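You operate a simulated robot arm through the tools that you are given. There is no shell and no other tool. Be economical: measure what you need, move in short steps, check, and stop when the job is done.

You are at the controls of a simulated two-armed robot. One attempt, no reset.

Task
Widen lane 6 and load the table's three green boxes into it.

It is judged by the outcome, as a careful person would: the job done as asked, and still so three seconds after it is handed in. It fails if anything else is knocked over, pushed out of place, dropped, spilled or broken.

Robot
Two 7-joint arms with two-finger parallel grippers on one trunk, on a base that drives. Base frame: it is fixed to the floor where the robot stands at the start and does not move with it; the origin is under the middle of the robot, x ahead of it, y to its left, z up. Readings come in mm, degrees, newtons and seconds.
The left shoulder is at the start at [20, 113, 1272], the right one opposite. With the tool pointing down near the work surface each hand reaches from about 100 to 580 mm from the robot's upright axis, wherever it stands, measured 20 degrees to its own side. Places, roughly: back of lane six [600, -100, 800]; lane six divider [1000, -200, 800]. Payload 1.57 kg a hand.
Tool frame (each hand has its own): the origin (TCP) lies between the finger pads and is the grasp point; the fingertips stand 30 mm ahead of it; z points along the fingers, y is the line along which they close. Largest opening 80 mm; finger width 17, thickness 12; the body of the gripper, 40 by 82 mm, starts 80 mm behind the TCP.
Orientation is told as [roll, pitch, yaw] about the base's x, y, z axes, in that order, counted from this pose: with the fingers straight down and closing along the base's y, the tool's x points along the base's -x, its y along +y and its z along -z.

Tools
- The arms move only by the tool nudge_tool. It takes "left_rows", "right_rows" or both (then of equal length, played together; a hand with none holds still); each is a list of rows, each a list of 7 numbers: the shift along the base's x, y, z in units of 100 mm (1.0 is 100 mm), then the turn, a rotation vector about the base's x, y, z in units of 180 degrees (1.0 is 180 degrees), then the closure, from 0 (fully open) to 1 (shut). In form: [[dx, dy, dz, ax, ay, az, gripper], ...]. A call has 1 to 20 rows; each row is the pose to reach, as a shift and turn from the pose commanded when the call began. A call with a number of a shift or a turn outside -1 to 1 is refused whole. Each row takes 0.2 s and may step no farther than 50 mm and 8.6 degrees from the row before; otherwise, or with a gripper value out of range, the whole call is refused. A pose out of reach is approached as far as the arm can. The call stops where the force on the tool passes 40 N (or 10 N more than at its start, if that is more) or the arm is blocked; 0.2 s more then pass. The fingers move at their own pace (about 45 mm/s each) and stop on an object; they squeeze with about 34 N. The grip force told is the motor's: it shows also when the fingers shut on nothing. Time passes only in rows, and 0.2 s behind the last, so rows that repeat a pose let the fingers close. The reply holds the time, the measured pose of the TCP, the force on the tool along the base axes, the opening and the grip force, in the units named above and with some noise, with the torque about the TCP (base axes, N m) and any sound that the robot's microphone picked up, and new pictures: "views" is both (left out), scene, wrist or none (wrist: the cameras of the hands that moved).
- Cameras (640 x 400 px; columns grow to the right, rows downward): "scene" is now at [79, -37, 1377.5]; the picture's right is [-0.49, -0.87, 0.00], its down [-0.66, 0.37, -0.65] and it looks along [0.57, -0.32, -0.76] (base axes); focal length 214 px, centre (320, 200). "left" rides on the left gripper at [72, 7, -122] in its tool frame; the picture's right is [-0.09, 1.00, 0.00], its down [-0.84, -0.08, -0.54] and it looks along [-0.54, -0.05, 0.84] (tool axes); focal length 238 px, centre (320, 200). "right" rides on the right gripper at [72, -6, -122] in its tool frame; the picture's right is [0.09, 1.00, 0.00], its down [-0.84, 0.08, -0.54] and it looks along [-0.54, 0.05, 0.84] (tool axes); focal length 238 px, centre (320, 200). There is no depth. A picture from a camera that has moved, and an enlarged one, comes with that camera's place and axes in the base frame and with its lens.
- slide_trunk(by): slides the trunk up (or, below 0, down) by that many mm; the arms and the scene camera ride with it, the base frame stays. It gives what a move gives, with no picture.
- drive_base(legs): drives the robot by 1 to 6 legs, each [ahead, left, turn to the left] in mm, mm and degrees, along the robot's own axes; the way and the turn of a leg run together, so that a leg with both is an arc; at most 1500 mm and 180 degrees a leg. The arms and the cameras ride along, it lands a little off, and it stops where it bumps. It gives what a move gives, and a new picture of the scene camera.
- aim_head(pan, tilt): turns the head with the scene camera to pan (to the left, within 80 degrees either way) and tilt (down, from -29 to 69), counted from straight ahead of the robot. It gives what a move gives, and a new picture of the scene camera.
- inspect(camera, box): a new picture of the part [left, top, right, bottom] of that camera's present view, enlarged. It takes no simulated time.
- sign_off(): hands the job in; it is judged then, once.

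Go step by step. Nothing tells you exact positions but the pictures and the camera data: compare them with the known pose of the tool, close in by small moves and look again before you grip or let go. The budget is 120 turns and 260 pictures, counting those below and the enlarged ones. Unless the task says otherwise, let go and move clear before handing in, and close with one line.

The tools are called after "Emit:" as name(argument=value, ...) on one line, values as JSON. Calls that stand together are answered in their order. nudge_tool: Moves the arms, as the interface text tells. Its arguments: {"type":"object","properties":{"left_rows":{"type":"array"},"right_rows":{"type":"array"},"views":{"type":"string","enum":["both","scene","wrist","none"]}},"required":[]} The other tools are called the same way: slide_trunk (by) slides the trunk up or down; drive_base (legs) drives the base; aim_head (pan, tilt) turns the head that bears the scene camera; inspect (camera, box) takes an enlarged picture of a part of a camera's view; sign_off () hands the job in.

At the start:

```text
t: 0.0
left_tool_pos: [399.5, 32.0, 1243.7]
left_tcp_rot: [0.0, 0.0, 0.0]
left_wrist_force: [-0.2, 0.5, -1.0]
left_ft_torque: [0.02, 0.03, 0.04]
left_width: 79.8
left_grasp_force: 0.0
right_tool_pos: [447.8, -359.1, 1209.7]
right_tcp_rot: [0.0, 0.0, 0.0]
right_wrist_force: [0.0, 0.1, 0.7]
right_ft_torque: [-0.02, 0.02, 0.0]
right_width: 80.2
right_grasp_force: 0.1
trunk travel left (down, up): [-325.0, 245.0]
robot x, y, heading: [2.5, 0.2, -0.1]
head pan, tilt: [-29.2, 49.2]
```

scene: 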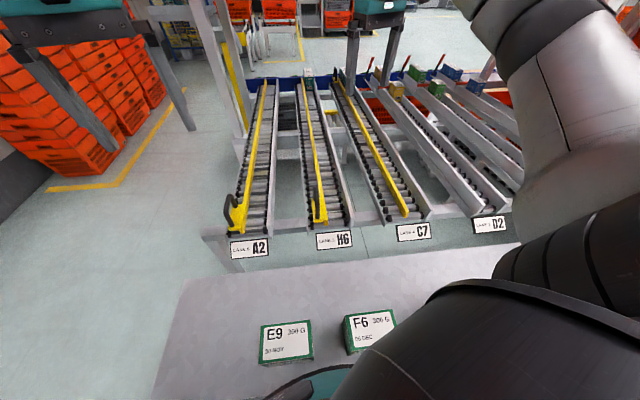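
right: 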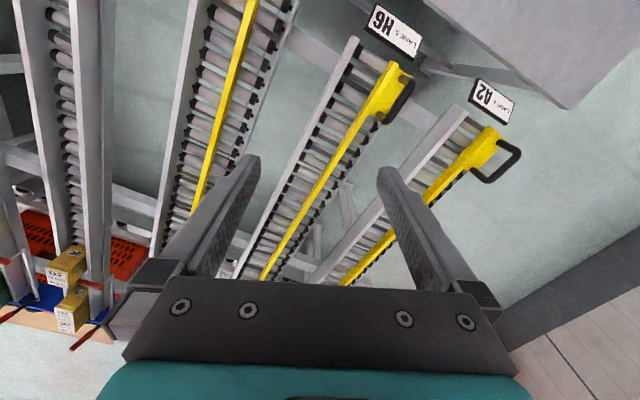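
left: 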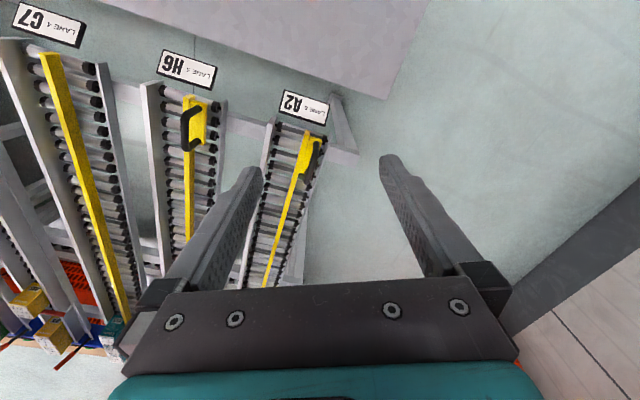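

I see a flow rack with labelled lanes and a table with green boxes in front of it. I look closer at the labels and the lane ends first.

Emit:
inspect(camera="scene", box=[200, 180, 360, 280])

Emit:
inspect(camera="scene", box=[200, 60, 440, 210])

Emit:
aim_head(pan=0, tilt=60)

```text
4.00 times, centred on (280, 230) of scene
camera zoom: at [79.0, -37.0, 1377.5], right [-0.49, -0.87, 0.0], down [-0.66, 0.37, -0.65], along [0.57, -0.32, -0.76], focal length 858 px, centre (480, 80)
```

zoom: 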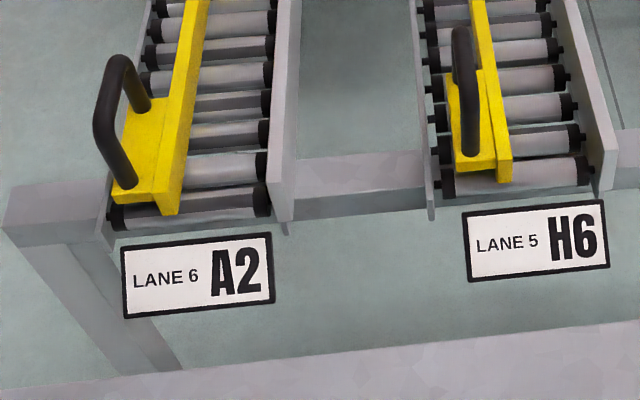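

```text
2.67 times, centred on (320, 135) of scene
camera zoom: at [79.0, -37.0, 1377.5], right [-0.49, -0.87, 0.0], down [-0.66, 0.37, -0.65], along [0.57, -0.32, -0.76], focal length 572 px, centre (320, 373)
```

zoom: 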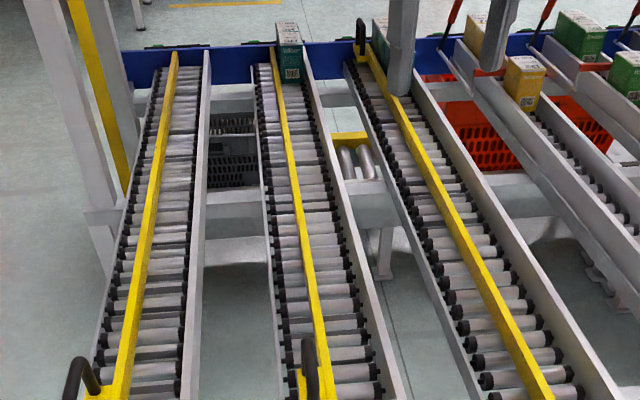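

```text
t: 0.9
left_tool_pos: [400.0, 31.6, 1242.8]
left_tcp_rot: [0.0, 0.1, 0.0]
left_wrist_force: [-1.3, -0.1, 0.4]
left_ft_torque: [-0.03, -0.01, 0.01]
left_width: 80.0
left_grasp_force: 0.1
right_tool_pos: [447.6, -358.7, 1210.3]
right_tcp_rot: [0.0, -0.2, 0.0]
right_wrist_force: [0.3, -0.3, 0.1]
right_ft_torque: [0.0, -0.02, -0.01]
right_width: 80.1
right_grasp_force: 0.1
trunk travel left (down, up): [-325.0, 245.0]
robot x, y, heading: [4.2, -4.3, 0.1]
head pan, tilt: [0.0, 60.0]
camera scene: at [77.9, 0.8, 1363.9], right [0.0, -1.0, 0.0], down [-0.87, 0.0, -0.5], along [0.5, 0.0, -0.87], focal length 214 px, centre (320, 200)
```

scene: 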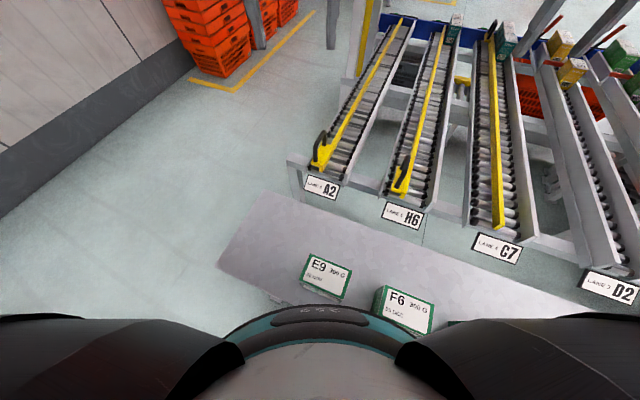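

Lane 6 (A2) is the leftmost lane; its yellow divider has a handle at the near end. I look for the third green box.

Emit:
aim_head(pan=-45, tilt=60)

Emit:
aim_head(pan=-15, tilt=69)

```text
t: 2.1
left_tool_pos: [399.8, 29.9, 1243.8]
left_tcp_rot: [0.0, 0.0, 0.0]
left_wrist_force: [-0.1, 1.2, 0.4]
left_ft_torque: [-0.02, -0.01, -0.01]
left_width: 80.0
left_grasp_force: 0.1
right_tool_pos: [447.6, -359.6, 1210.8]
right_tcp_rot: [-0.1, -0.1, 0.1]
right_wrist_force: [0.5, 0.1, -0.4]
right_ft_torque: [0.01, 0.0, 0.02]
right_width: 80.2
right_grasp_force: 0.1
trunk travel left (down, up): [-325.0, 245.0]
robot x, y, heading: [-0.4, -4.5, 0.1]
head pan, tilt: [-45.0, 60.0]
camera scene: at [58.4, -46.2, 1363.9], right [-0.71, -0.71, 0.0], down [-0.61, 0.61, -0.5], along [0.35, -0.35, -0.87], focal length 214 px, centre (320, 200)
```

scene: 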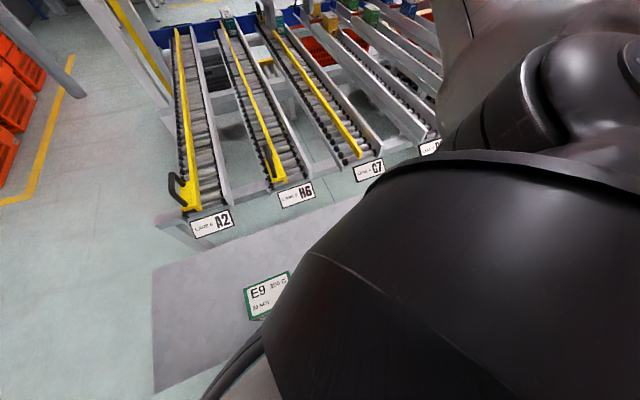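

```text
t: 3.0
left_tool_pos: [399.5, 32.1, 1243.1]
left_tcp_rot: [0.0, 0.0, -0.1]
left_wrist_force: [0.0, 0.3, -0.4]
left_ft_torque: [0.0, 0.0, 0.01]
left_width: 79.7
left_grasp_force: 0.0
right_tool_pos: [447.6, -359.0, 1209.4]
right_tcp_rot: [0.0, -0.1, 0.0]
right_wrist_force: [0.7, -0.6, -0.1]
right_ft_torque: [-0.01, 0.02, 0.02]
right_width: 80.0
right_grasp_force: 0.1
trunk travel left (down, up): [-325.0, 245.0]
robot x, y, heading: [2.2, -1.6, -0.0]
head pan, tilt: [-15.0, 68.8]
camera scene: at [65.2, -13.7, 1354.5], right [-0.26, -0.97, 0.0], down [-0.9, 0.24, -0.36], along [0.35, -0.09, -0.93], focal length 214 px, centre (320, 200)
```

scene: 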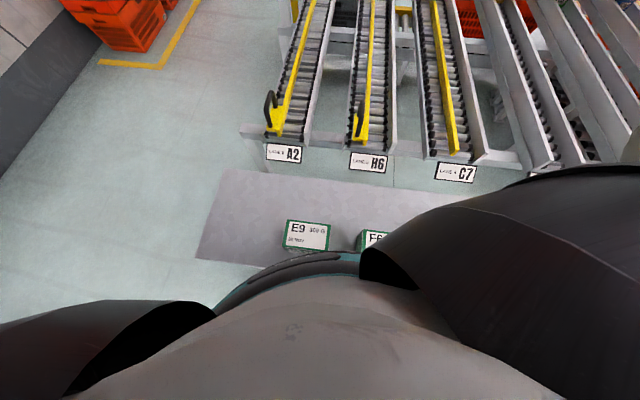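

The shoulder hides part of the table, so I back off a little to see all of it.

Emit:
drive_base(legs=[[-450, 0, 0]])

Emit:
aim_head(pan=-10, tilt=48)

```text
t: 5.7
left_tool_pos: [-53.7, 32.2, 1244.8]
left_tcp_rot: [0.1, 0.0, 0.3]
left_wrist_force: [0.2, -0.2, 0.2]
left_ft_torque: [0.0, 0.0, 0.05]
left_width: 80.0
left_grasp_force: 0.1
right_tool_pos: [-4.0, -359.0, 1211.0]
right_tcp_rot: [-0.1, -0.1, 0.2]
right_wrist_force: [0.0, 0.1, -0.6]
right_ft_torque: [0.03, -0.03, -0.01]
right_width: 80.2
right_grasp_force: 0.0
trunk travel left (down, up): [-325.0, 245.0]
robot x, y, heading: [-455.9, 2.1, 0.1]
head pan, tilt: [-15.0, 68.8]
camera scene: at [-388.1, -14.3, 1354.5], right [-0.25, -0.97, 0.0], down [-0.9, 0.24, -0.36], along [0.35, -0.09, -0.93], focal length 214 px, centre (320, 200)
```

scene: 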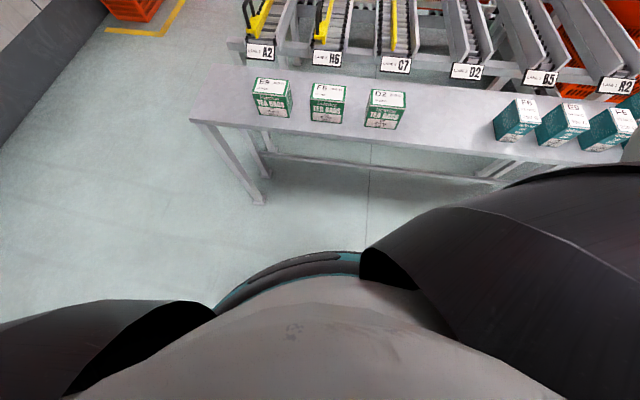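

```text
t: 6.6
left_tool_pos: [-53.2, 33.8, 1243.5]
left_tcp_rot: [0.0, 0.0, 0.4]
left_wrist_force: [-0.6, 0.6, -0.4]
left_ft_torque: [0.01, 0.0, 0.0]
left_width: 80.0
left_grasp_force: 0.0
right_tool_pos: [-4.5, -359.2, 1209.7]
right_tcp_rot: [-0.1, 0.0, 0.2]
right_wrist_force: [-0.4, 0.2, 0.9]
right_ft_torque: [-0.01, 0.03, -0.01]
right_width: 80.2
right_grasp_force: 0.0
trunk travel left (down, up): [-325.0, 245.0]
robot x, y, heading: [-452.6, 0.1, 0.3]
head pan, tilt: [-10.0, 48.0]
camera scene: at [-364.0, -13.5, 1379.1], right [-0.17, -0.99, 0.0], down [-0.73, 0.13, -0.67], along [0.66, -0.11, -0.74], focal length 214 px, centre (320, 200)
```

scene: 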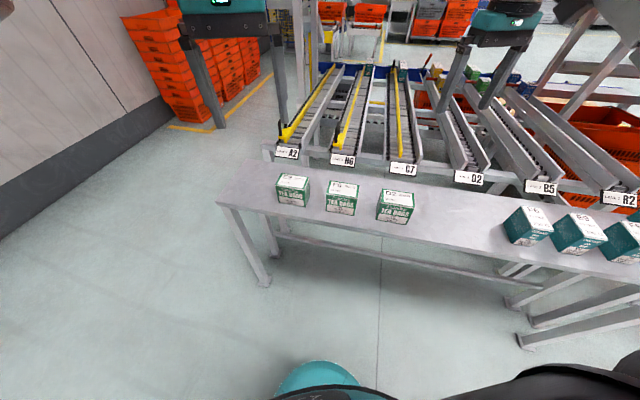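

Three green boxes stand at the left and three teal ones at the right. I zoom in on both groups and on the lane.

Emit:
inspect(camera="scene", box=[260, 130, 440, 242])

Emit:
inspect(camera="scene", box=[490, 170, 640, 264])

Emit:
inspect(camera="scene", box=[260, 50, 420, 150])

```text
3.56 times, centred on (350, 186) of scene
camera zoom: at [-364.0, -13.5, 1379.1], right [-0.17, -0.99, 0.0], down [-0.73, 0.13, -0.67], along [0.66, -0.11, -0.74], focal length 763 px, centre (213, 250)
```

zoom: 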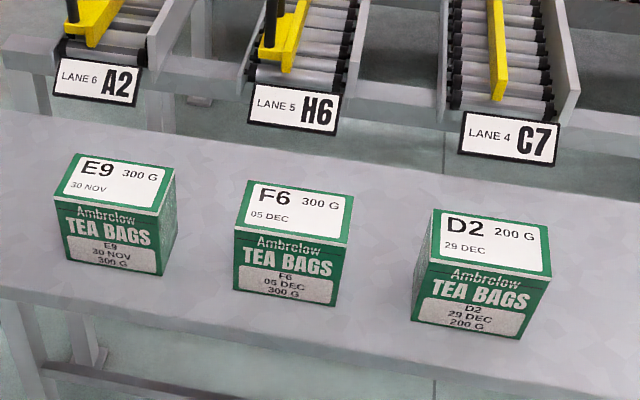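

```text
4.26 times, centred on (565, 217) of scene
camera zoom: at [-364.0, -13.5, 1379.1], right [-0.17, -0.99, 0.0], down [-0.73, 0.13, -0.67], along [0.66, -0.11, -0.74], focal length 913 px, centre (-723, 128)
```

zoom: 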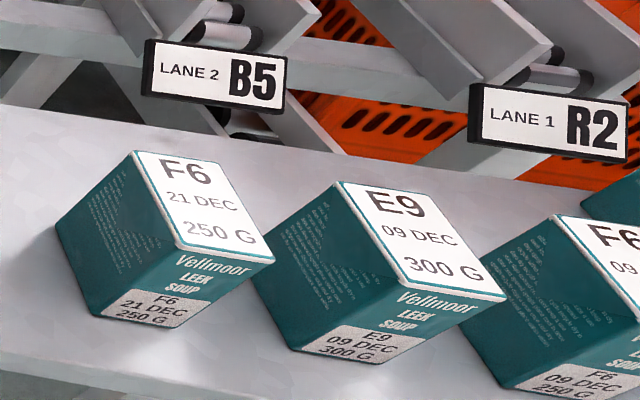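

```text
4.00 times, centred on (340, 100) of scene
camera zoom: at [-364.0, -13.5, 1379.1], right [-0.17, -0.99, 0.0], down [-0.73, 0.13, -0.67], along [0.66, -0.11, -0.74], focal length 858 px, centre (240, 600)
```

zoom: 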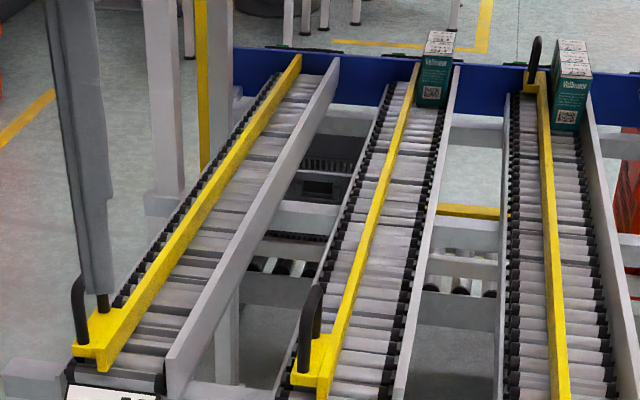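

The boxes carry dates (E9 30 Nov, F6 05 Dec, D2 29 Dec), so the sensible loading order is E9, F6, D2. The rack and the table are turned about -22°, so I line the robot up with them.

Emit:
drive_base(legs=[[0, 0, -22.5], [300, 194, 0]])

Emit:
aim_head(pan=0, tilt=50)

```text
t: 10.0
left_tool_pos: [273.9, -48.9, 1241.9]
left_tcp_rot: [-0.1, 0.0, -21.7]
left_wrist_force: [0.3, 0.3, -1.2]
left_ft_torque: [-0.02, -0.03, -0.02]
left_width: 79.8
left_grasp_force: 0.1
right_tool_pos: [173.8, -431.2, 1209.6]
right_tcp_rot: [-0.1, -0.1, -21.6]
right_wrist_force: [-0.2, 0.0, 0.2]
right_ft_torque: [0.01, 0.01, -0.01]
right_width: 80.1
right_grasp_force: 0.1
trunk travel left (down, up): [-325.0, 245.0]
robot x, y, heading: [-109.2, 66.8, -21.5]
head pan, tilt: [-10.0, 48.0]
camera scene: at [-32.1, 23.8, 1379.1], right [-0.52, -0.85, 0.0], down [-0.63, 0.39, -0.67], along [0.57, -0.35, -0.74], focal length 214 px, centre (320, 200)
```

scene: 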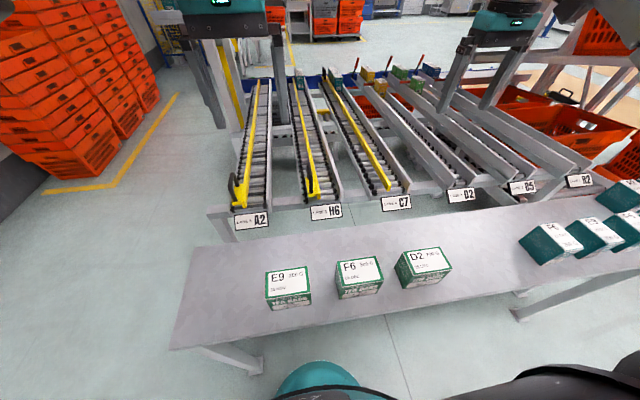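

```text
t: 10.8
left_tool_pos: [272.5, -50.5, 1244.2]
left_tcp_rot: [-0.1, 0.0, -21.6]
left_wrist_force: [0.2, 0.2, -0.3]
left_ft_torque: [-0.01, -0.03, -0.01]
left_width: 80.2
left_grasp_force: 0.2
right_tool_pos: [173.8, -430.4, 1209.5]
right_tcp_rot: [0.0, -0.2, -21.7]
right_wrist_force: [0.8, -0.5, -0.3]
right_ft_torque: [-0.03, 0.06, 0.0]
right_width: 79.9
right_grasp_force: 0.1
trunk travel left (down, up): [-325.0, 245.0]
robot x, y, heading: [-108.7, 69.9, -21.7]
head pan, tilt: [0.0, 50.0]
camera scene: at [-28.4, 36.5, 1376.5], right [-0.37, -0.93, 0.0], down [-0.71, 0.28, -0.64], along [0.6, -0.24, -0.77], focal length 214 px, centre (320, 200)
```

scene: 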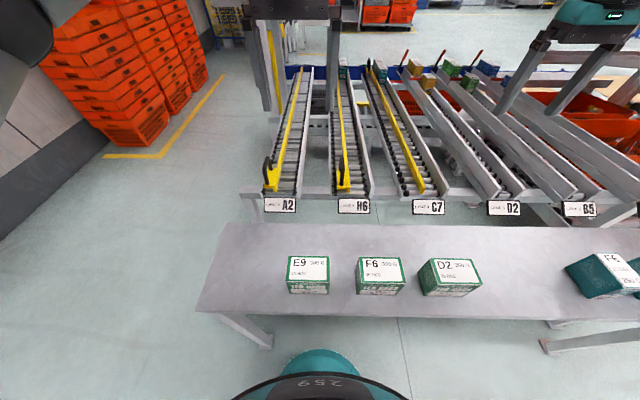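

The robot is now parallel with the lanes. I look closely at the lane 6 entrance and at the boxes.

Emit:
inspect(camera="scene", box=[240, 140, 360, 215])

Emit:
inspect(camera="scene", box=[270, 50, 510, 200])

Emit:
inspect(camera="scene", box=[200, 200, 520, 400])

```text
5.33 times, centred on (300, 178) of scene
camera zoom: at [-28.4, 36.5, 1376.5], right [-0.37, -0.93, 0.0], down [-0.71, 0.28, -0.64], along [0.6, -0.24, -0.77], focal length 1144 px, centre (427, 320)
```

zoom: 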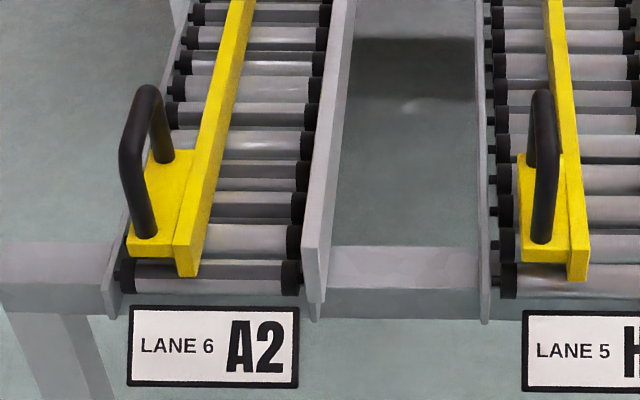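

```text
2.67 times, centred on (390, 125) of scene
camera zoom: at [-28.4, 36.5, 1376.5], right [-0.37, -0.93, 0.0], down [-0.71, 0.28, -0.64], along [0.6, -0.24, -0.77], focal length 572 px, centre (133, 400)
```

zoom: 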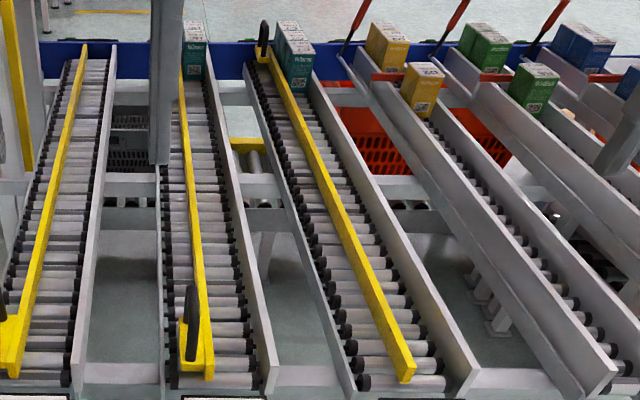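

```text
2.00 times, centred on (360, 300) of scene
camera zoom: at [-28.4, 36.5, 1376.5], right [-0.37, -0.93, 0.0], down [-0.71, 0.28, -0.64], along [0.6, -0.24, -0.77], focal length 429 px, centre (240, 0)
```

zoom: 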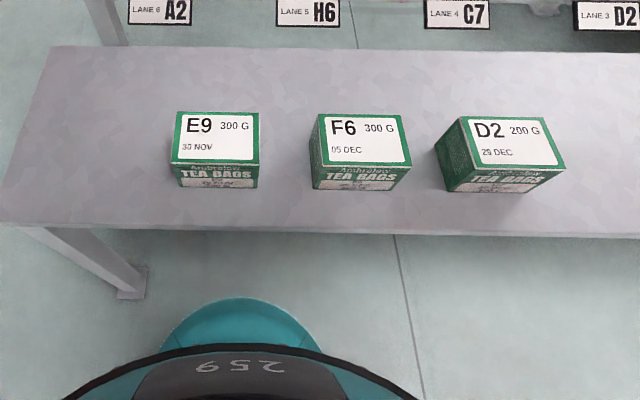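

Measured: the box tops are at z≈890 and about 100 wide by 60 deep, and the lane gap is now about 75 mm, so it needs about 30 mm more. I drive ahead and bring the left hand over the handle.

Emit:
drive_base(legs=[[140, 0, 0]])

Emit:
nudge_tool(left_rows=[[0.3, 0.1, -0.3, 0, 0, 0, 0], [0.5, 0.3, -0.6, 0, 0, 0, 0], [0.7, 0.45, -0.9, 0, 0, 0, 0], [0.8, 0.6, -1.0, 0, 0, 0, 0], [0.8, 0.6, -1.0, 0, 0, 0, 0]])

```text
t: 12.1
left_tool_pos: [404.2, -101.4, 1243.6]
left_tcp_rot: [0.0, -0.1, -21.6]
left_wrist_force: [-0.4, -0.1, -0.1]
left_ft_torque: [0.03, -0.01, 0.0]
left_width: 80.1
left_grasp_force: 0.0
right_tool_pos: [304.0, -484.3, 1210.7]
right_tcp_rot: [-0.2, -0.2, -21.6]
right_wrist_force: [0.3, -0.1, 0.2]
right_ft_torque: [0.01, 0.01, 0.01]
right_width: 80.1
right_grasp_force: 0.1
trunk travel left (down, up): [-325.0, 245.0]
robot x, y, heading: [21.3, 16.1, -21.5]
head pan, tilt: [0.0, 50.0]
camera scene: at [103.3, -15.3, 1376.6], right [-0.37, -0.93, 0.0], down [-0.71, 0.28, -0.64], along [0.6, -0.24, -0.76], focal length 214 px, centre (320, 200)
```

scene: 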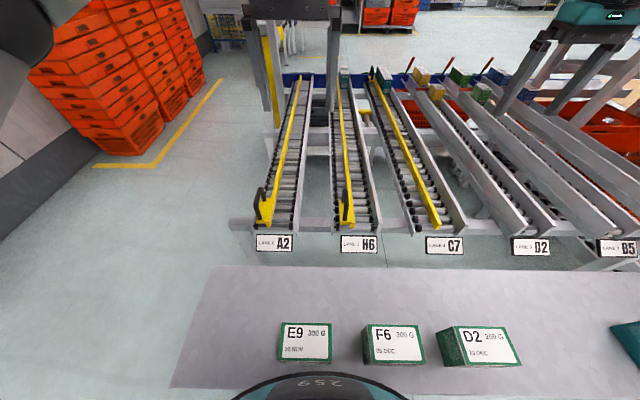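

```text
t: 13.3
left_tool_pos: [485.1, -42.4, 1148.4]
left_tcp_rot: [-0.1, 0.0, -21.6]
left_wrist_force: [0.2, 0.5, 0.5]
left_ft_torque: [-0.01, 0.01, 0.02]
left_width: 80.2
left_grasp_force: 0.0
right_tool_pos: [304.4, -483.4, 1211.3]
right_tcp_rot: [0.0, -0.2, -21.7]
right_wrist_force: [1.3, -0.8, -0.2]
right_ft_torque: [0.0, 0.01, -0.02]
right_width: 79.9
right_grasp_force: 0.1
trunk travel left (down, up): [-325.0, 245.0]
robot x, y, heading: [22.7, 14.2, -21.6]
head pan, tilt: [0.0, 50.0]
camera scene: at [103.2, -15.5, 1376.6], right [-0.37, -0.93, 0.0], down [-0.71, 0.28, -0.64], along [0.6, -0.24, -0.77], focal length 214 px, centre (320, 200)
camera left: at [419.1, -8.4, 1268.9], right [0.45, 0.89, 0.0], down [0.75, -0.38, 0.54], along [0.48, -0.25, -0.84], focal length 238 px, centre (320, 200)
```

scene: 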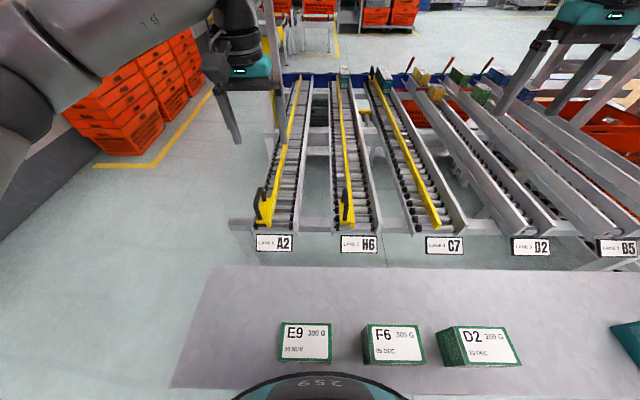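
left: 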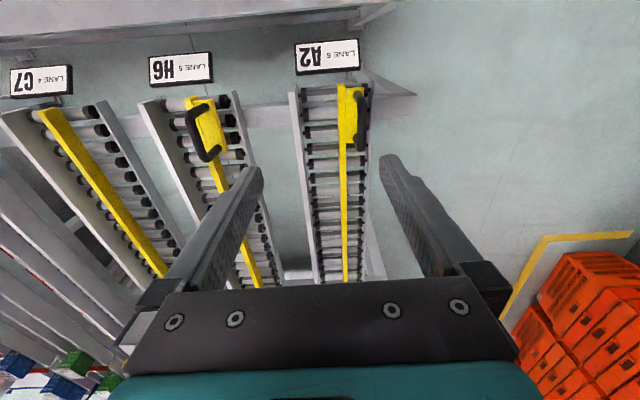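

The hand hangs over lane 6. I zoom both cameras to locate the handle.

Emit:
inspect(camera="left", box=[270, 30, 430, 130])

Emit:
inspect(camera="scene", box=[220, 170, 348, 250])

```text
4.00 times, centred on (350, 80) of left
camera zoom: at [419.1, -8.4, 1268.9], right [0.45, 0.89, 0.0], down [0.75, -0.38, 0.54], along [0.48, -0.25, -0.84], focal length 953 px, centre (200, 680)
```

zoom: 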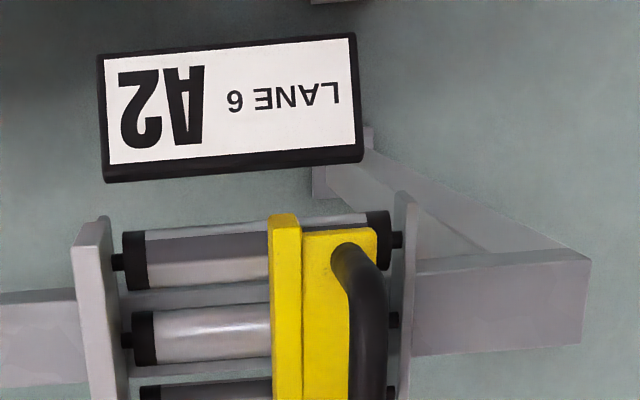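

```text
5.00 times, centred on (284, 210) of scene
camera zoom: at [103.2, -15.5, 1376.6], right [-0.37, -0.93, 0.0], down [-0.71, 0.28, -0.64], along [0.6, -0.24, -0.77], focal length 1072 px, centre (500, 150)
```

zoom: 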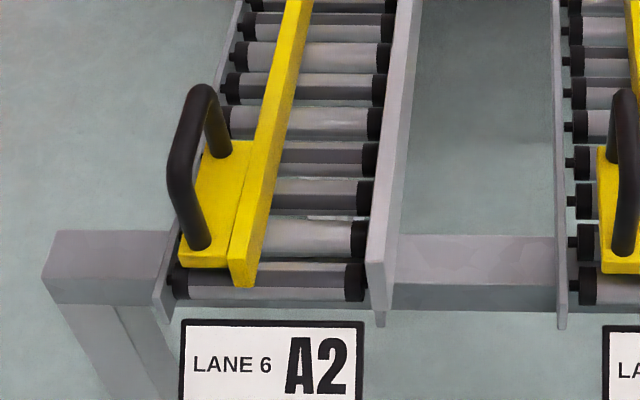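

The divider end is at about z 842 and the handle spans about 460-520 mm ahead with its top near z 935. I move above the handle and look.

Emit:
nudge_tool(left_rows=[[0.2, 0.2, -0.35, 0, 0, 0, 0], [0.42, 0.44, -0.7, 0, 0, 0, 0], [0.42, 0.44, -1.0, 0, 0, 0, 0], [0.42, 0.44, -1.0, 0, 0, 0, 0], [0.42, 0.44, -1.0, 0, 0, 0, 0]])

Emit:
inspect(camera="left", box=[220, 40, 420, 165])

Emit:
inspect(camera="scene", box=[200, 130, 360, 230])

```text
t: 14.5
left_tool_pos: [527.3, -0.3, 1048.3]
left_tcp_rot: [0.0, -0.1, -21.6]
left_wrist_force: [-0.6, 0.0, 0.2]
left_ft_torque: [0.02, 0.0, 0.0]
left_width: 79.9
left_grasp_force: 0.0
right_tool_pos: [303.8, -484.0, 1210.4]
right_tcp_rot: [0.0, -0.2, -21.6]
right_wrist_force: [0.1, 0.4, 0.0]
right_ft_torque: [-0.01, -0.02, -0.01]
right_width: 80.1
right_grasp_force: 0.1
trunk travel left (down, up): [-325.0, 245.0]
robot x, y, heading: [21.6, 16.2, -21.6]
head pan, tilt: [0.0, 50.0]
camera scene: at [103.2, -15.6, 1376.6], right [-0.37, -0.93, 0.0], down [-0.71, 0.28, -0.64], along [0.6, -0.24, -0.77], focal length 214 px, centre (320, 200)
camera left: at [460.9, 33.8, 1168.5], right [0.45, 0.89, 0.0], down [0.75, -0.38, 0.54], along [0.48, -0.25, -0.84], focal length 238 px, centre (320, 200)
```

scene: 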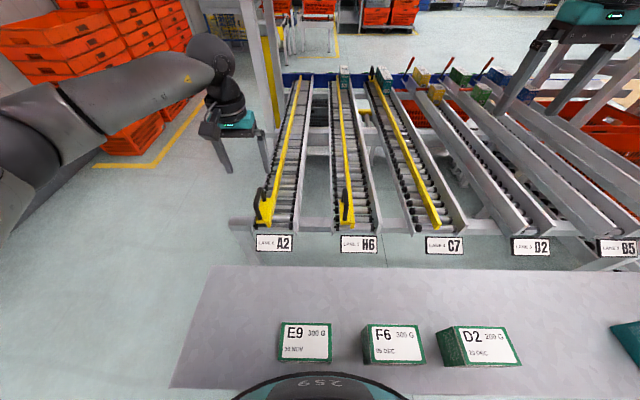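
left: 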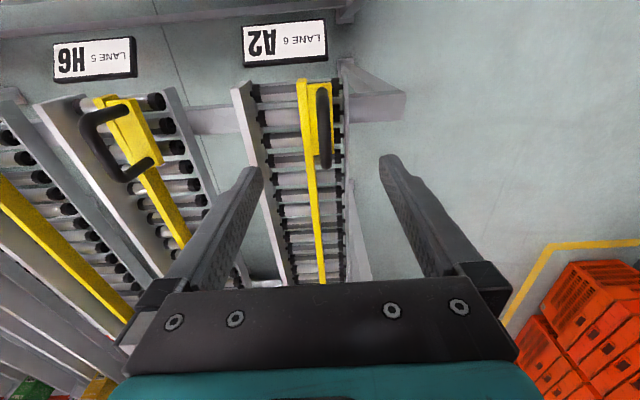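

```text
3.20 times, centred on (320, 102) of left
camera zoom: at [460.9, 33.8, 1168.5], right [0.45, 0.89, 0.0], down [0.75, -0.38, 0.54], along [0.48, -0.25, -0.84], focal length 763 px, centre (320, 512)
```

zoom: 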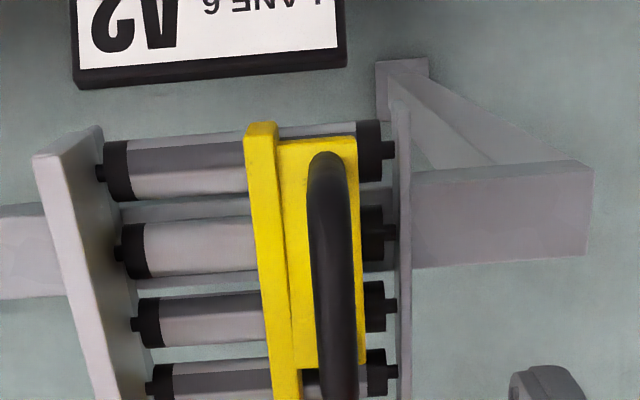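

```text
4.00 times, centred on (280, 180) of scene
camera zoom: at [103.2, -15.6, 1376.6], right [-0.37, -0.93, 0.0], down [-0.71, 0.28, -0.64], along [0.6, -0.24, -0.77], focal length 858 px, centre (480, 280)
```

zoom: 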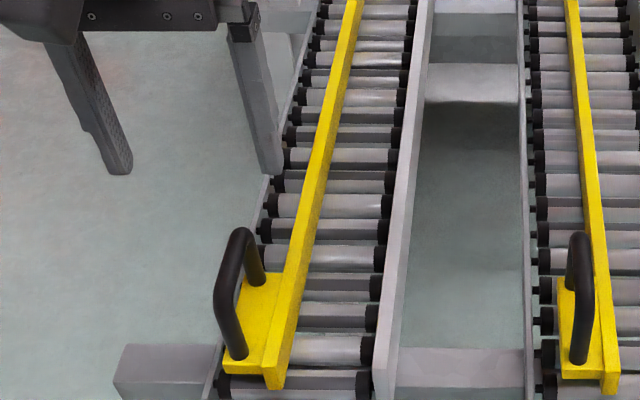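

The handle is directly below the fingers. I lower to straddle its top bar and close.

Emit:
nudge_tool(left_rows=[[0, 0, -0.4, 0, 0, 0, 0], [0, 0, -0.8, 0, 0, 0, 0], [0, 0, -1.0, 0, 0, 0, 0], [0, 0, -1.0, 0, 0, 0, 0], [0, 0, -1.0, 0, 0, 0, 0]])

Emit:
inspect(camera="left", box=[200, 40, 460, 200])

Emit:
inspect(camera="scene", box=[200, 150, 328, 230])

```text
t: 15.7
left_tool_pos: [524.9, -0.3, 945.0]
left_tcp_rot: [0.0, -0.1, -21.5]
left_wrist_force: [0.3, 0.6, 0.8]
left_ft_torque: [0.02, -0.01, 0.02]
left_width: 80.3
left_grasp_force: 0.1
right_tool_pos: [304.6, -483.0, 1210.6]
right_tcp_rot: [-0.1, -0.1, -21.7]
right_wrist_force: [-0.7, -0.3, -0.7]
right_ft_torque: [-0.02, 0.01, 0.02]
right_width: 79.9
right_grasp_force: 0.1
trunk travel left (down, up): [-325.0, 245.0]
robot x, y, heading: [23.6, 14.4, -21.8]
head pan, tilt: [0.0, 50.0]
camera scene: at [103.2, -15.6, 1376.6], right [-0.37, -0.93, 0.0], down [-0.71, 0.28, -0.64], along [0.6, -0.24, -0.77], focal length 214 px, centre (320, 200)
camera left: at [458.9, 33.3, 1065.4], right [0.45, 0.89, 0.0], down [0.75, -0.38, 0.54], along [0.48, -0.25, -0.84], focal length 238 px, centre (320, 200)
```

scene: 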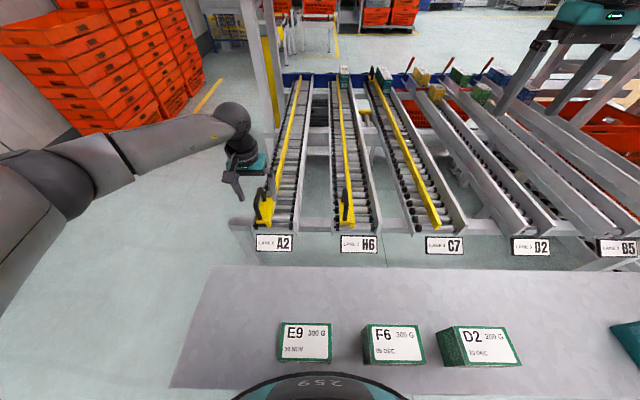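
left: 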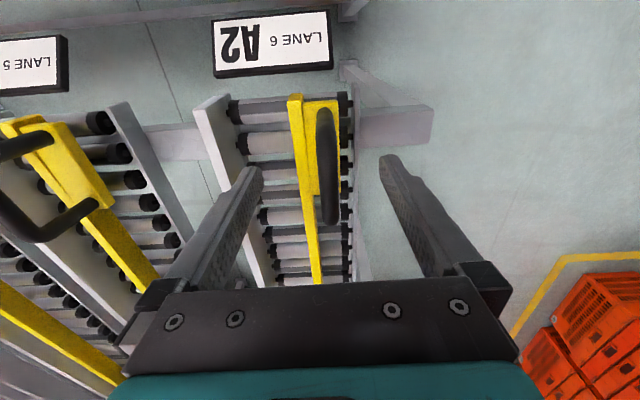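

```text
2.46 times, centred on (330, 120) of left
camera zoom: at [458.9, 33.3, 1065.4], right [0.45, 0.89, 0.0], down [0.75, -0.38, 0.54], along [0.48, -0.25, -0.84], focal length 587 px, centre (295, 397)
```

zoom: 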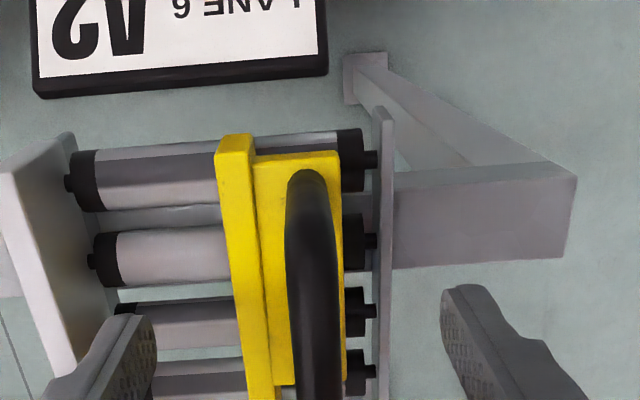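

```text
5.00 times, centred on (264, 190) of scene
camera zoom: at [103.2, -15.6, 1376.6], right [-0.37, -0.93, 0.0], down [-0.71, 0.28, -0.64], along [0.6, -0.24, -0.77], focal length 1072 px, centre (600, 250)
```

zoom: 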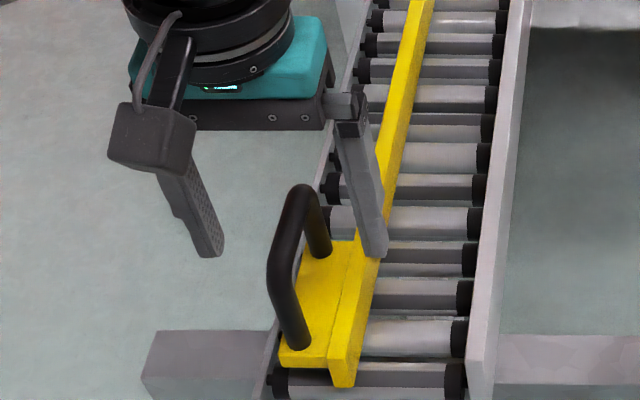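

The fingertips straddle the bar level-wise but are still high; I lower another 25 mm and close.

Emit:
nudge_tool(left_rows=[[0, 0, -0.25, 0, 0, 0, 0], [0, 0, -0.25, 0, 0, 0, 0.3], [0, 0, -0.25, 0, 0, 0, 0.6], [0, 0, -0.25, 0, 0, 0, 0.9], [0, 0, -0.25, 0, 0, 0, 1], [0, 0, -0.25, 0, 0, 0, 1], [0, 0, -0.25, 0, 0, 0, 1]])

Emit:
inspect(camera="scene", box=[200, 150, 328, 230])

```text
t: 17.3
left_tool_pos: [528.4, 3.5, 919.7]
left_tcp_rot: [0.4, 0.1, -21.4]
left_wrist_force: [5.8, 17.5, 4.9]
left_ft_torque: [0.19, 0.21, -0.48]
left_width: 13.8
left_grasp_force: 30.2
right_tool_pos: [304.9, -482.8, 1211.3]
right_tcp_rot: [-0.1, -0.2, -21.6]
right_wrist_force: [0.0, 0.2, -0.5]
right_ft_torque: [0.0, 0.02, -0.01]
right_width: 80.0
right_grasp_force: 0.0
trunk travel left (down, up): [-325.0, 245.0]
robot x, y, heading: [20.3, 12.4, -21.5]
head pan, tilt: [0.0, 50.0]
camera scene: at [103.7, -14.2, 1376.6], right [-0.37, -0.93, 0.0], down [-0.71, 0.28, -0.64], along [0.6, -0.24, -0.76], focal length 214 px, centre (320, 200)
camera left: at [462.0, 36.9, 1041.2], right [0.45, 0.89, 0.01], down [0.75, -0.38, 0.54], along [0.49, -0.24, -0.84], focal length 238 px, centre (320, 200)
```

scene: 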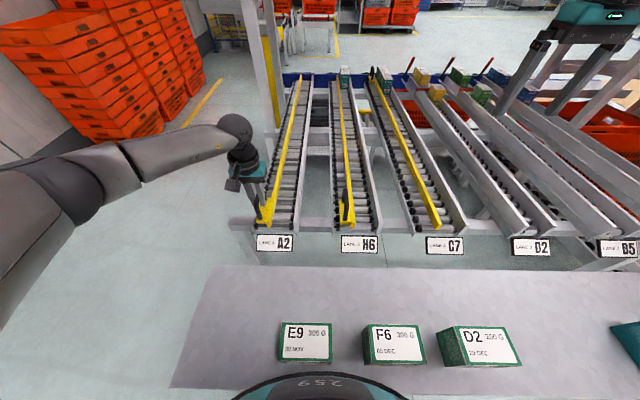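
left: 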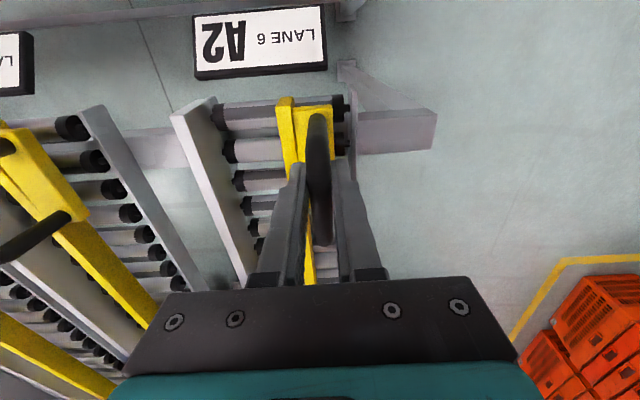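

```text
5.00 times, centred on (264, 190) of scene
camera zoom: at [103.7, -14.2, 1376.6], right [-0.37, -0.93, 0.0], down [-0.71, 0.28, -0.64], along [0.6, -0.24, -0.76], focal length 1072 px, centre (600, 250)
```

zoom: 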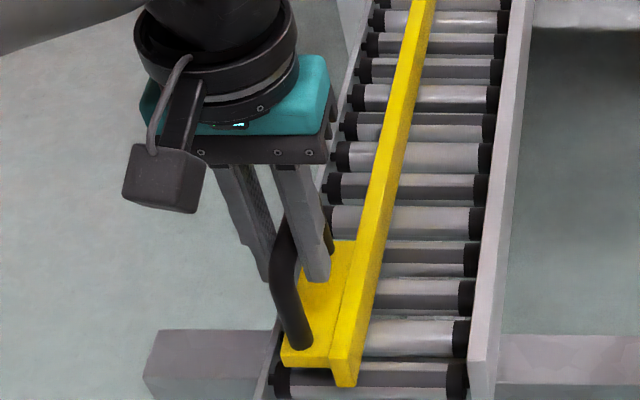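

The handle is gripped (14 mm bar). I push the divider 15 mm outward, left across the lane, to feel how it moves.

Emit:
nudge_tool(left_rows=[[0.02, 0.05, 0, 0, 0, 0, 1], [0.04, 0.1, 0, 0, 0, 0, 1], [0.055, 0.14, 0, 0, 0, 0, 1], [0.055, 0.14, 0, 0, 0, 0, 1]])

Emit:
inspect(camera="scene", box=[200, 70, 440, 220])

```text
t: 18.3
left_tool_pos: [531.9, 12.0, 921.1]
left_tcp_rot: [-0.1, -0.2, -21.8]
left_wrist_force: [-11.9, 0.7, 20.2]
left_ft_torque: [0.22, 0.55, -0.47]
left_width: 13.6
left_grasp_force: 29.9
right_tool_pos: [304.0, -483.9, 1210.4]
right_tcp_rot: [0.0, -0.2, -21.7]
right_wrist_force: [-1.1, 0.2, -0.1]
right_ft_torque: [-0.06, -0.01, 0.01]
right_width: 80.2
right_grasp_force: 0.1
trunk travel left (down, up): [-325.0, 245.0]
robot x, y, heading: [22.2, 19.0, -21.4]
head pan, tilt: [0.0, 50.0]
camera scene: at [102.3, -16.3, 1376.8], right [-0.37, -0.93, 0.0], down [-0.71, 0.28, -0.64], along [0.6, -0.24, -0.76], focal length 214 px, centre (320, 200)
camera left: at [465.9, 46.4, 1041.0], right [0.45, 0.89, 0.0], down [0.75, -0.38, 0.54], along [0.48, -0.25, -0.84], focal length 238 px, centre (320, 200)
```

scene: 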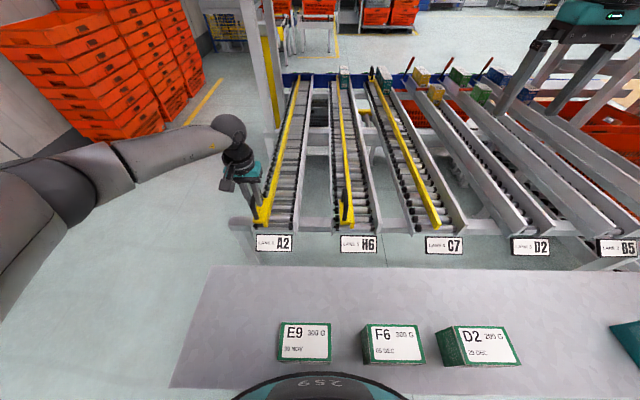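
left: 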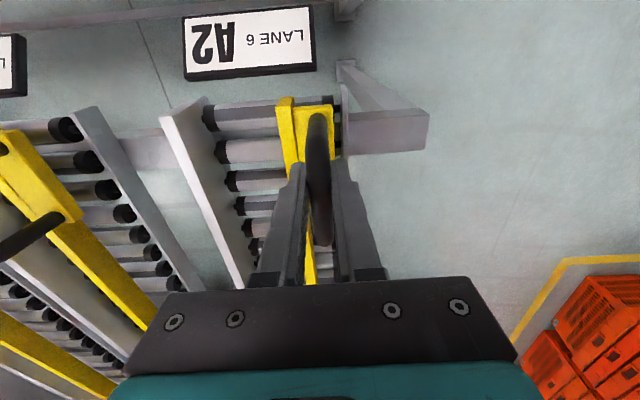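

```text
2.67 times, centred on (320, 145) of scene
camera zoom: at [102.3, -16.3, 1376.8], right [-0.37, -0.93, 0.0], down [-0.71, 0.28, -0.64], along [0.6, -0.24, -0.76], focal length 572 px, centre (320, 347)
```

zoom: 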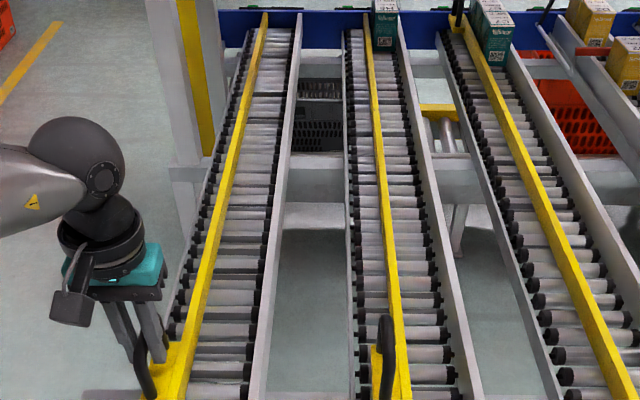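

It slides. I push on by 20 mm and compare the near and far gaps.

Emit:
nudge_tool(left_rows=[[0.02, 0.05, 0, 0, 0, 0, 1], [0.04, 0.1, 0, 0, 0, 0, 1], [0.06, 0.15, 0, 0, 0, 0, 1], [0.075, 0.19, 0, 0, 0, 0, 1], [0.075, 0.19, 0, 0, 0, 0, 1]])

Emit:
inspect(camera="scene", box=[240, 60, 368, 140])

Emit:
inspect(camera="scene", box=[220, 170, 348, 250])

```text
t: 19.5
left_tool_pos: [540.9, 34.2, 919.2]
left_tcp_rot: [0.0, -0.4, -21.5]
left_wrist_force: [-7.9, 3.0, 28.1]
left_ft_torque: [0.01, 0.03, -0.55]
left_width: 13.9
left_grasp_force: 30.1
right_tool_pos: [303.3, -483.2, 1210.4]
right_tcp_rot: [0.0, -0.2, -21.7]
right_wrist_force: [-0.2, -0.5, -0.5]
right_ft_torque: [0.0, 0.0, -0.04]
right_width: 79.6
right_grasp_force: 0.0
trunk travel left (down, up): [-325.0, 245.0]
robot x, y, heading: [22.4, 16.3, -21.5]
head pan, tilt: [0.0, 50.0]
camera scene: at [102.1, -15.9, 1376.8], right [-0.37, -0.93, 0.0], down [-0.71, 0.28, -0.64], along [0.6, -0.24, -0.76], focal length 214 px, centre (320, 200)
camera left: at [474.4, 67.6, 1040.3], right [0.45, 0.89, 0.0], down [0.75, -0.38, 0.55], along [0.49, -0.25, -0.84], focal length 238 px, centre (320, 200)
```

scene: 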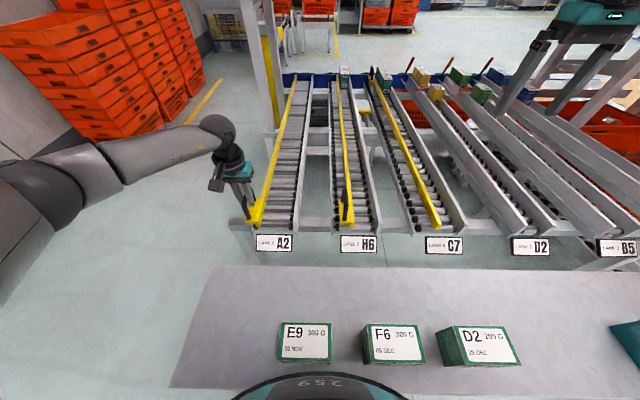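
left: 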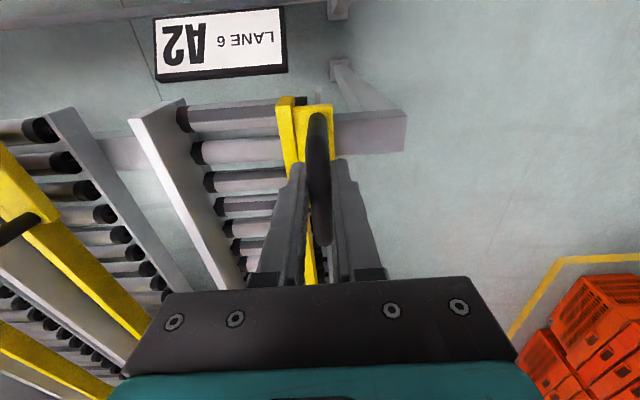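

```text
5.00 times, centred on (304, 100) of scene
camera zoom: at [102.1, -15.9, 1376.8], right [-0.37, -0.93, 0.0], down [-0.71, 0.28, -0.64], along [0.6, -0.24, -0.76], focal length 1072 px, centre (400, 700)
```

zoom: 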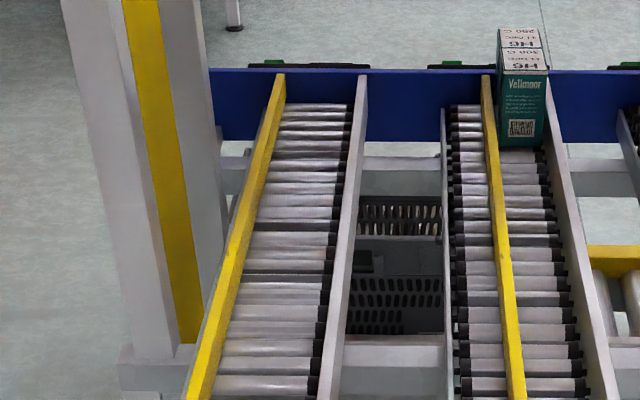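

```text
5.00 times, centred on (284, 210) of scene
camera zoom: at [102.1, -15.9, 1376.8], right [-0.37, -0.93, 0.0], down [-0.71, 0.28, -0.64], along [0.6, -0.24, -0.76], focal length 1072 px, centre (500, 150)
```

zoom: 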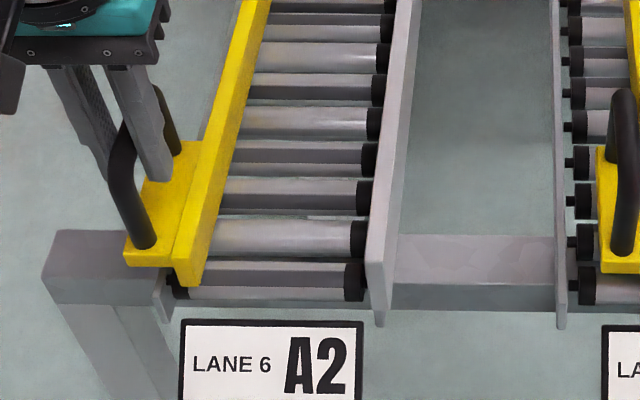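

The divider slides parallel along its full length, and the gap is now about 99 mm. I measure the box width before setting the final position.

Emit:
inspect(camera="scene", box=[260, 300, 420, 400])

Emit:
inspect(camera="scene", box=[400, 50, 560, 150])

```text
4.00 times, centred on (340, 350) of scene
camera zoom: at [102.1, -15.9, 1376.8], right [-0.37, -0.93, 0.0], down [-0.71, 0.28, -0.64], along [0.6, -0.24, -0.76], focal length 858 px, centre (240, -400)
```

zoom: 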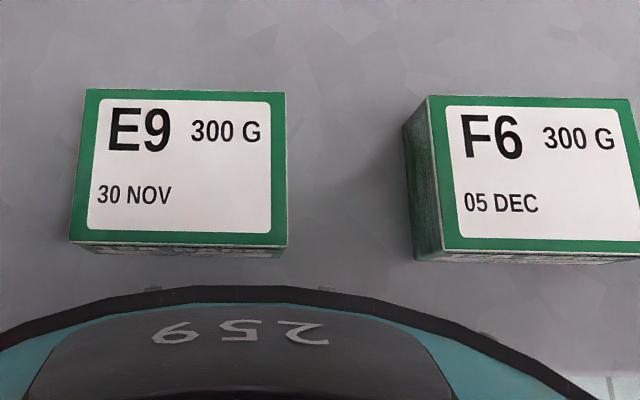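

```text
4.00 times, centred on (480, 100) of scene
camera zoom: at [102.1, -15.9, 1376.8], right [-0.37, -0.93, 0.0], down [-0.71, 0.28, -0.64], along [0.6, -0.24, -0.76], focal length 858 px, centre (-320, 600)
```

zoom: 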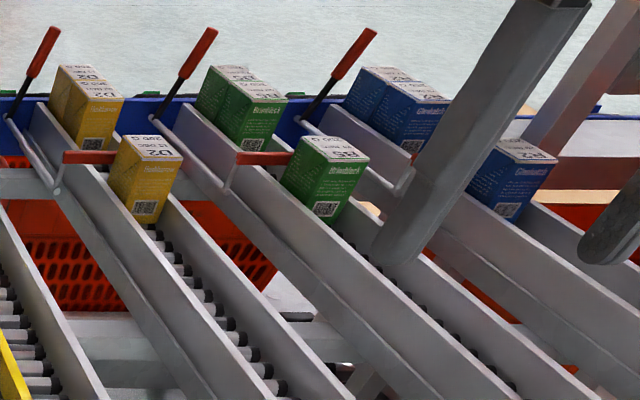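

The boxes are about 99 mm wide and the gap is about 99 mm. I add 8 mm of clearance.

Emit:
nudge_tool(left_rows=[[0.015, 0.04, 0, 0, 0, 0, 1], [0.03, 0.075, 0, 0, 0, 0, 1], [0.03, 0.075, 0, 0, 0, 0, 1], [0.03, 0.075, 0, 0, 0, 0, 1]], views="none")

Emit:
inspect(camera="scene", box=[220, 170, 348, 250])

```text
t: 20.5
left_tool_pos: [544.5, 41.8, 920.5]
left_tcp_rot: [0.1, -0.3, -21.5]
left_wrist_force: [1.4, 5.0, 24.2]
left_ft_torque: [-0.11, -0.18, -0.53]
left_width: 13.7
left_grasp_force: 30.3
right_tool_pos: [303.7, -484.9, 1210.7]
right_tcp_rot: [-0.1, -0.2, -21.7]
right_wrist_force: [-0.2, 0.4, 0.3]
right_ft_torque: [0.0, 0.02, 0.02]
right_width: 79.9
right_grasp_force: 0.1
trunk travel left (down, up): [-325.0, 245.0]
robot x, y, heading: [22.5, 16.1, -21.6]
head pan, tilt: [0.0, 50.0]
```

```text
5.00 times, centred on (284, 210) of scene
camera zoom: at [103.1, -15.7, 1376.6], right [-0.37, -0.93, 0.0], down [-0.71, 0.28, -0.64], along [0.6, -0.24, -0.76], focal length 1072 px, centre (500, 150)
```

zoom: 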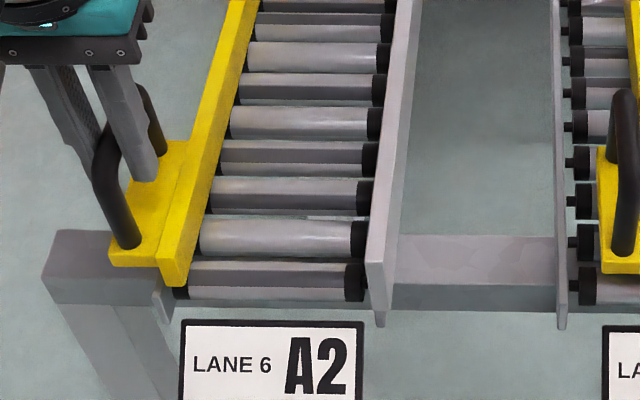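

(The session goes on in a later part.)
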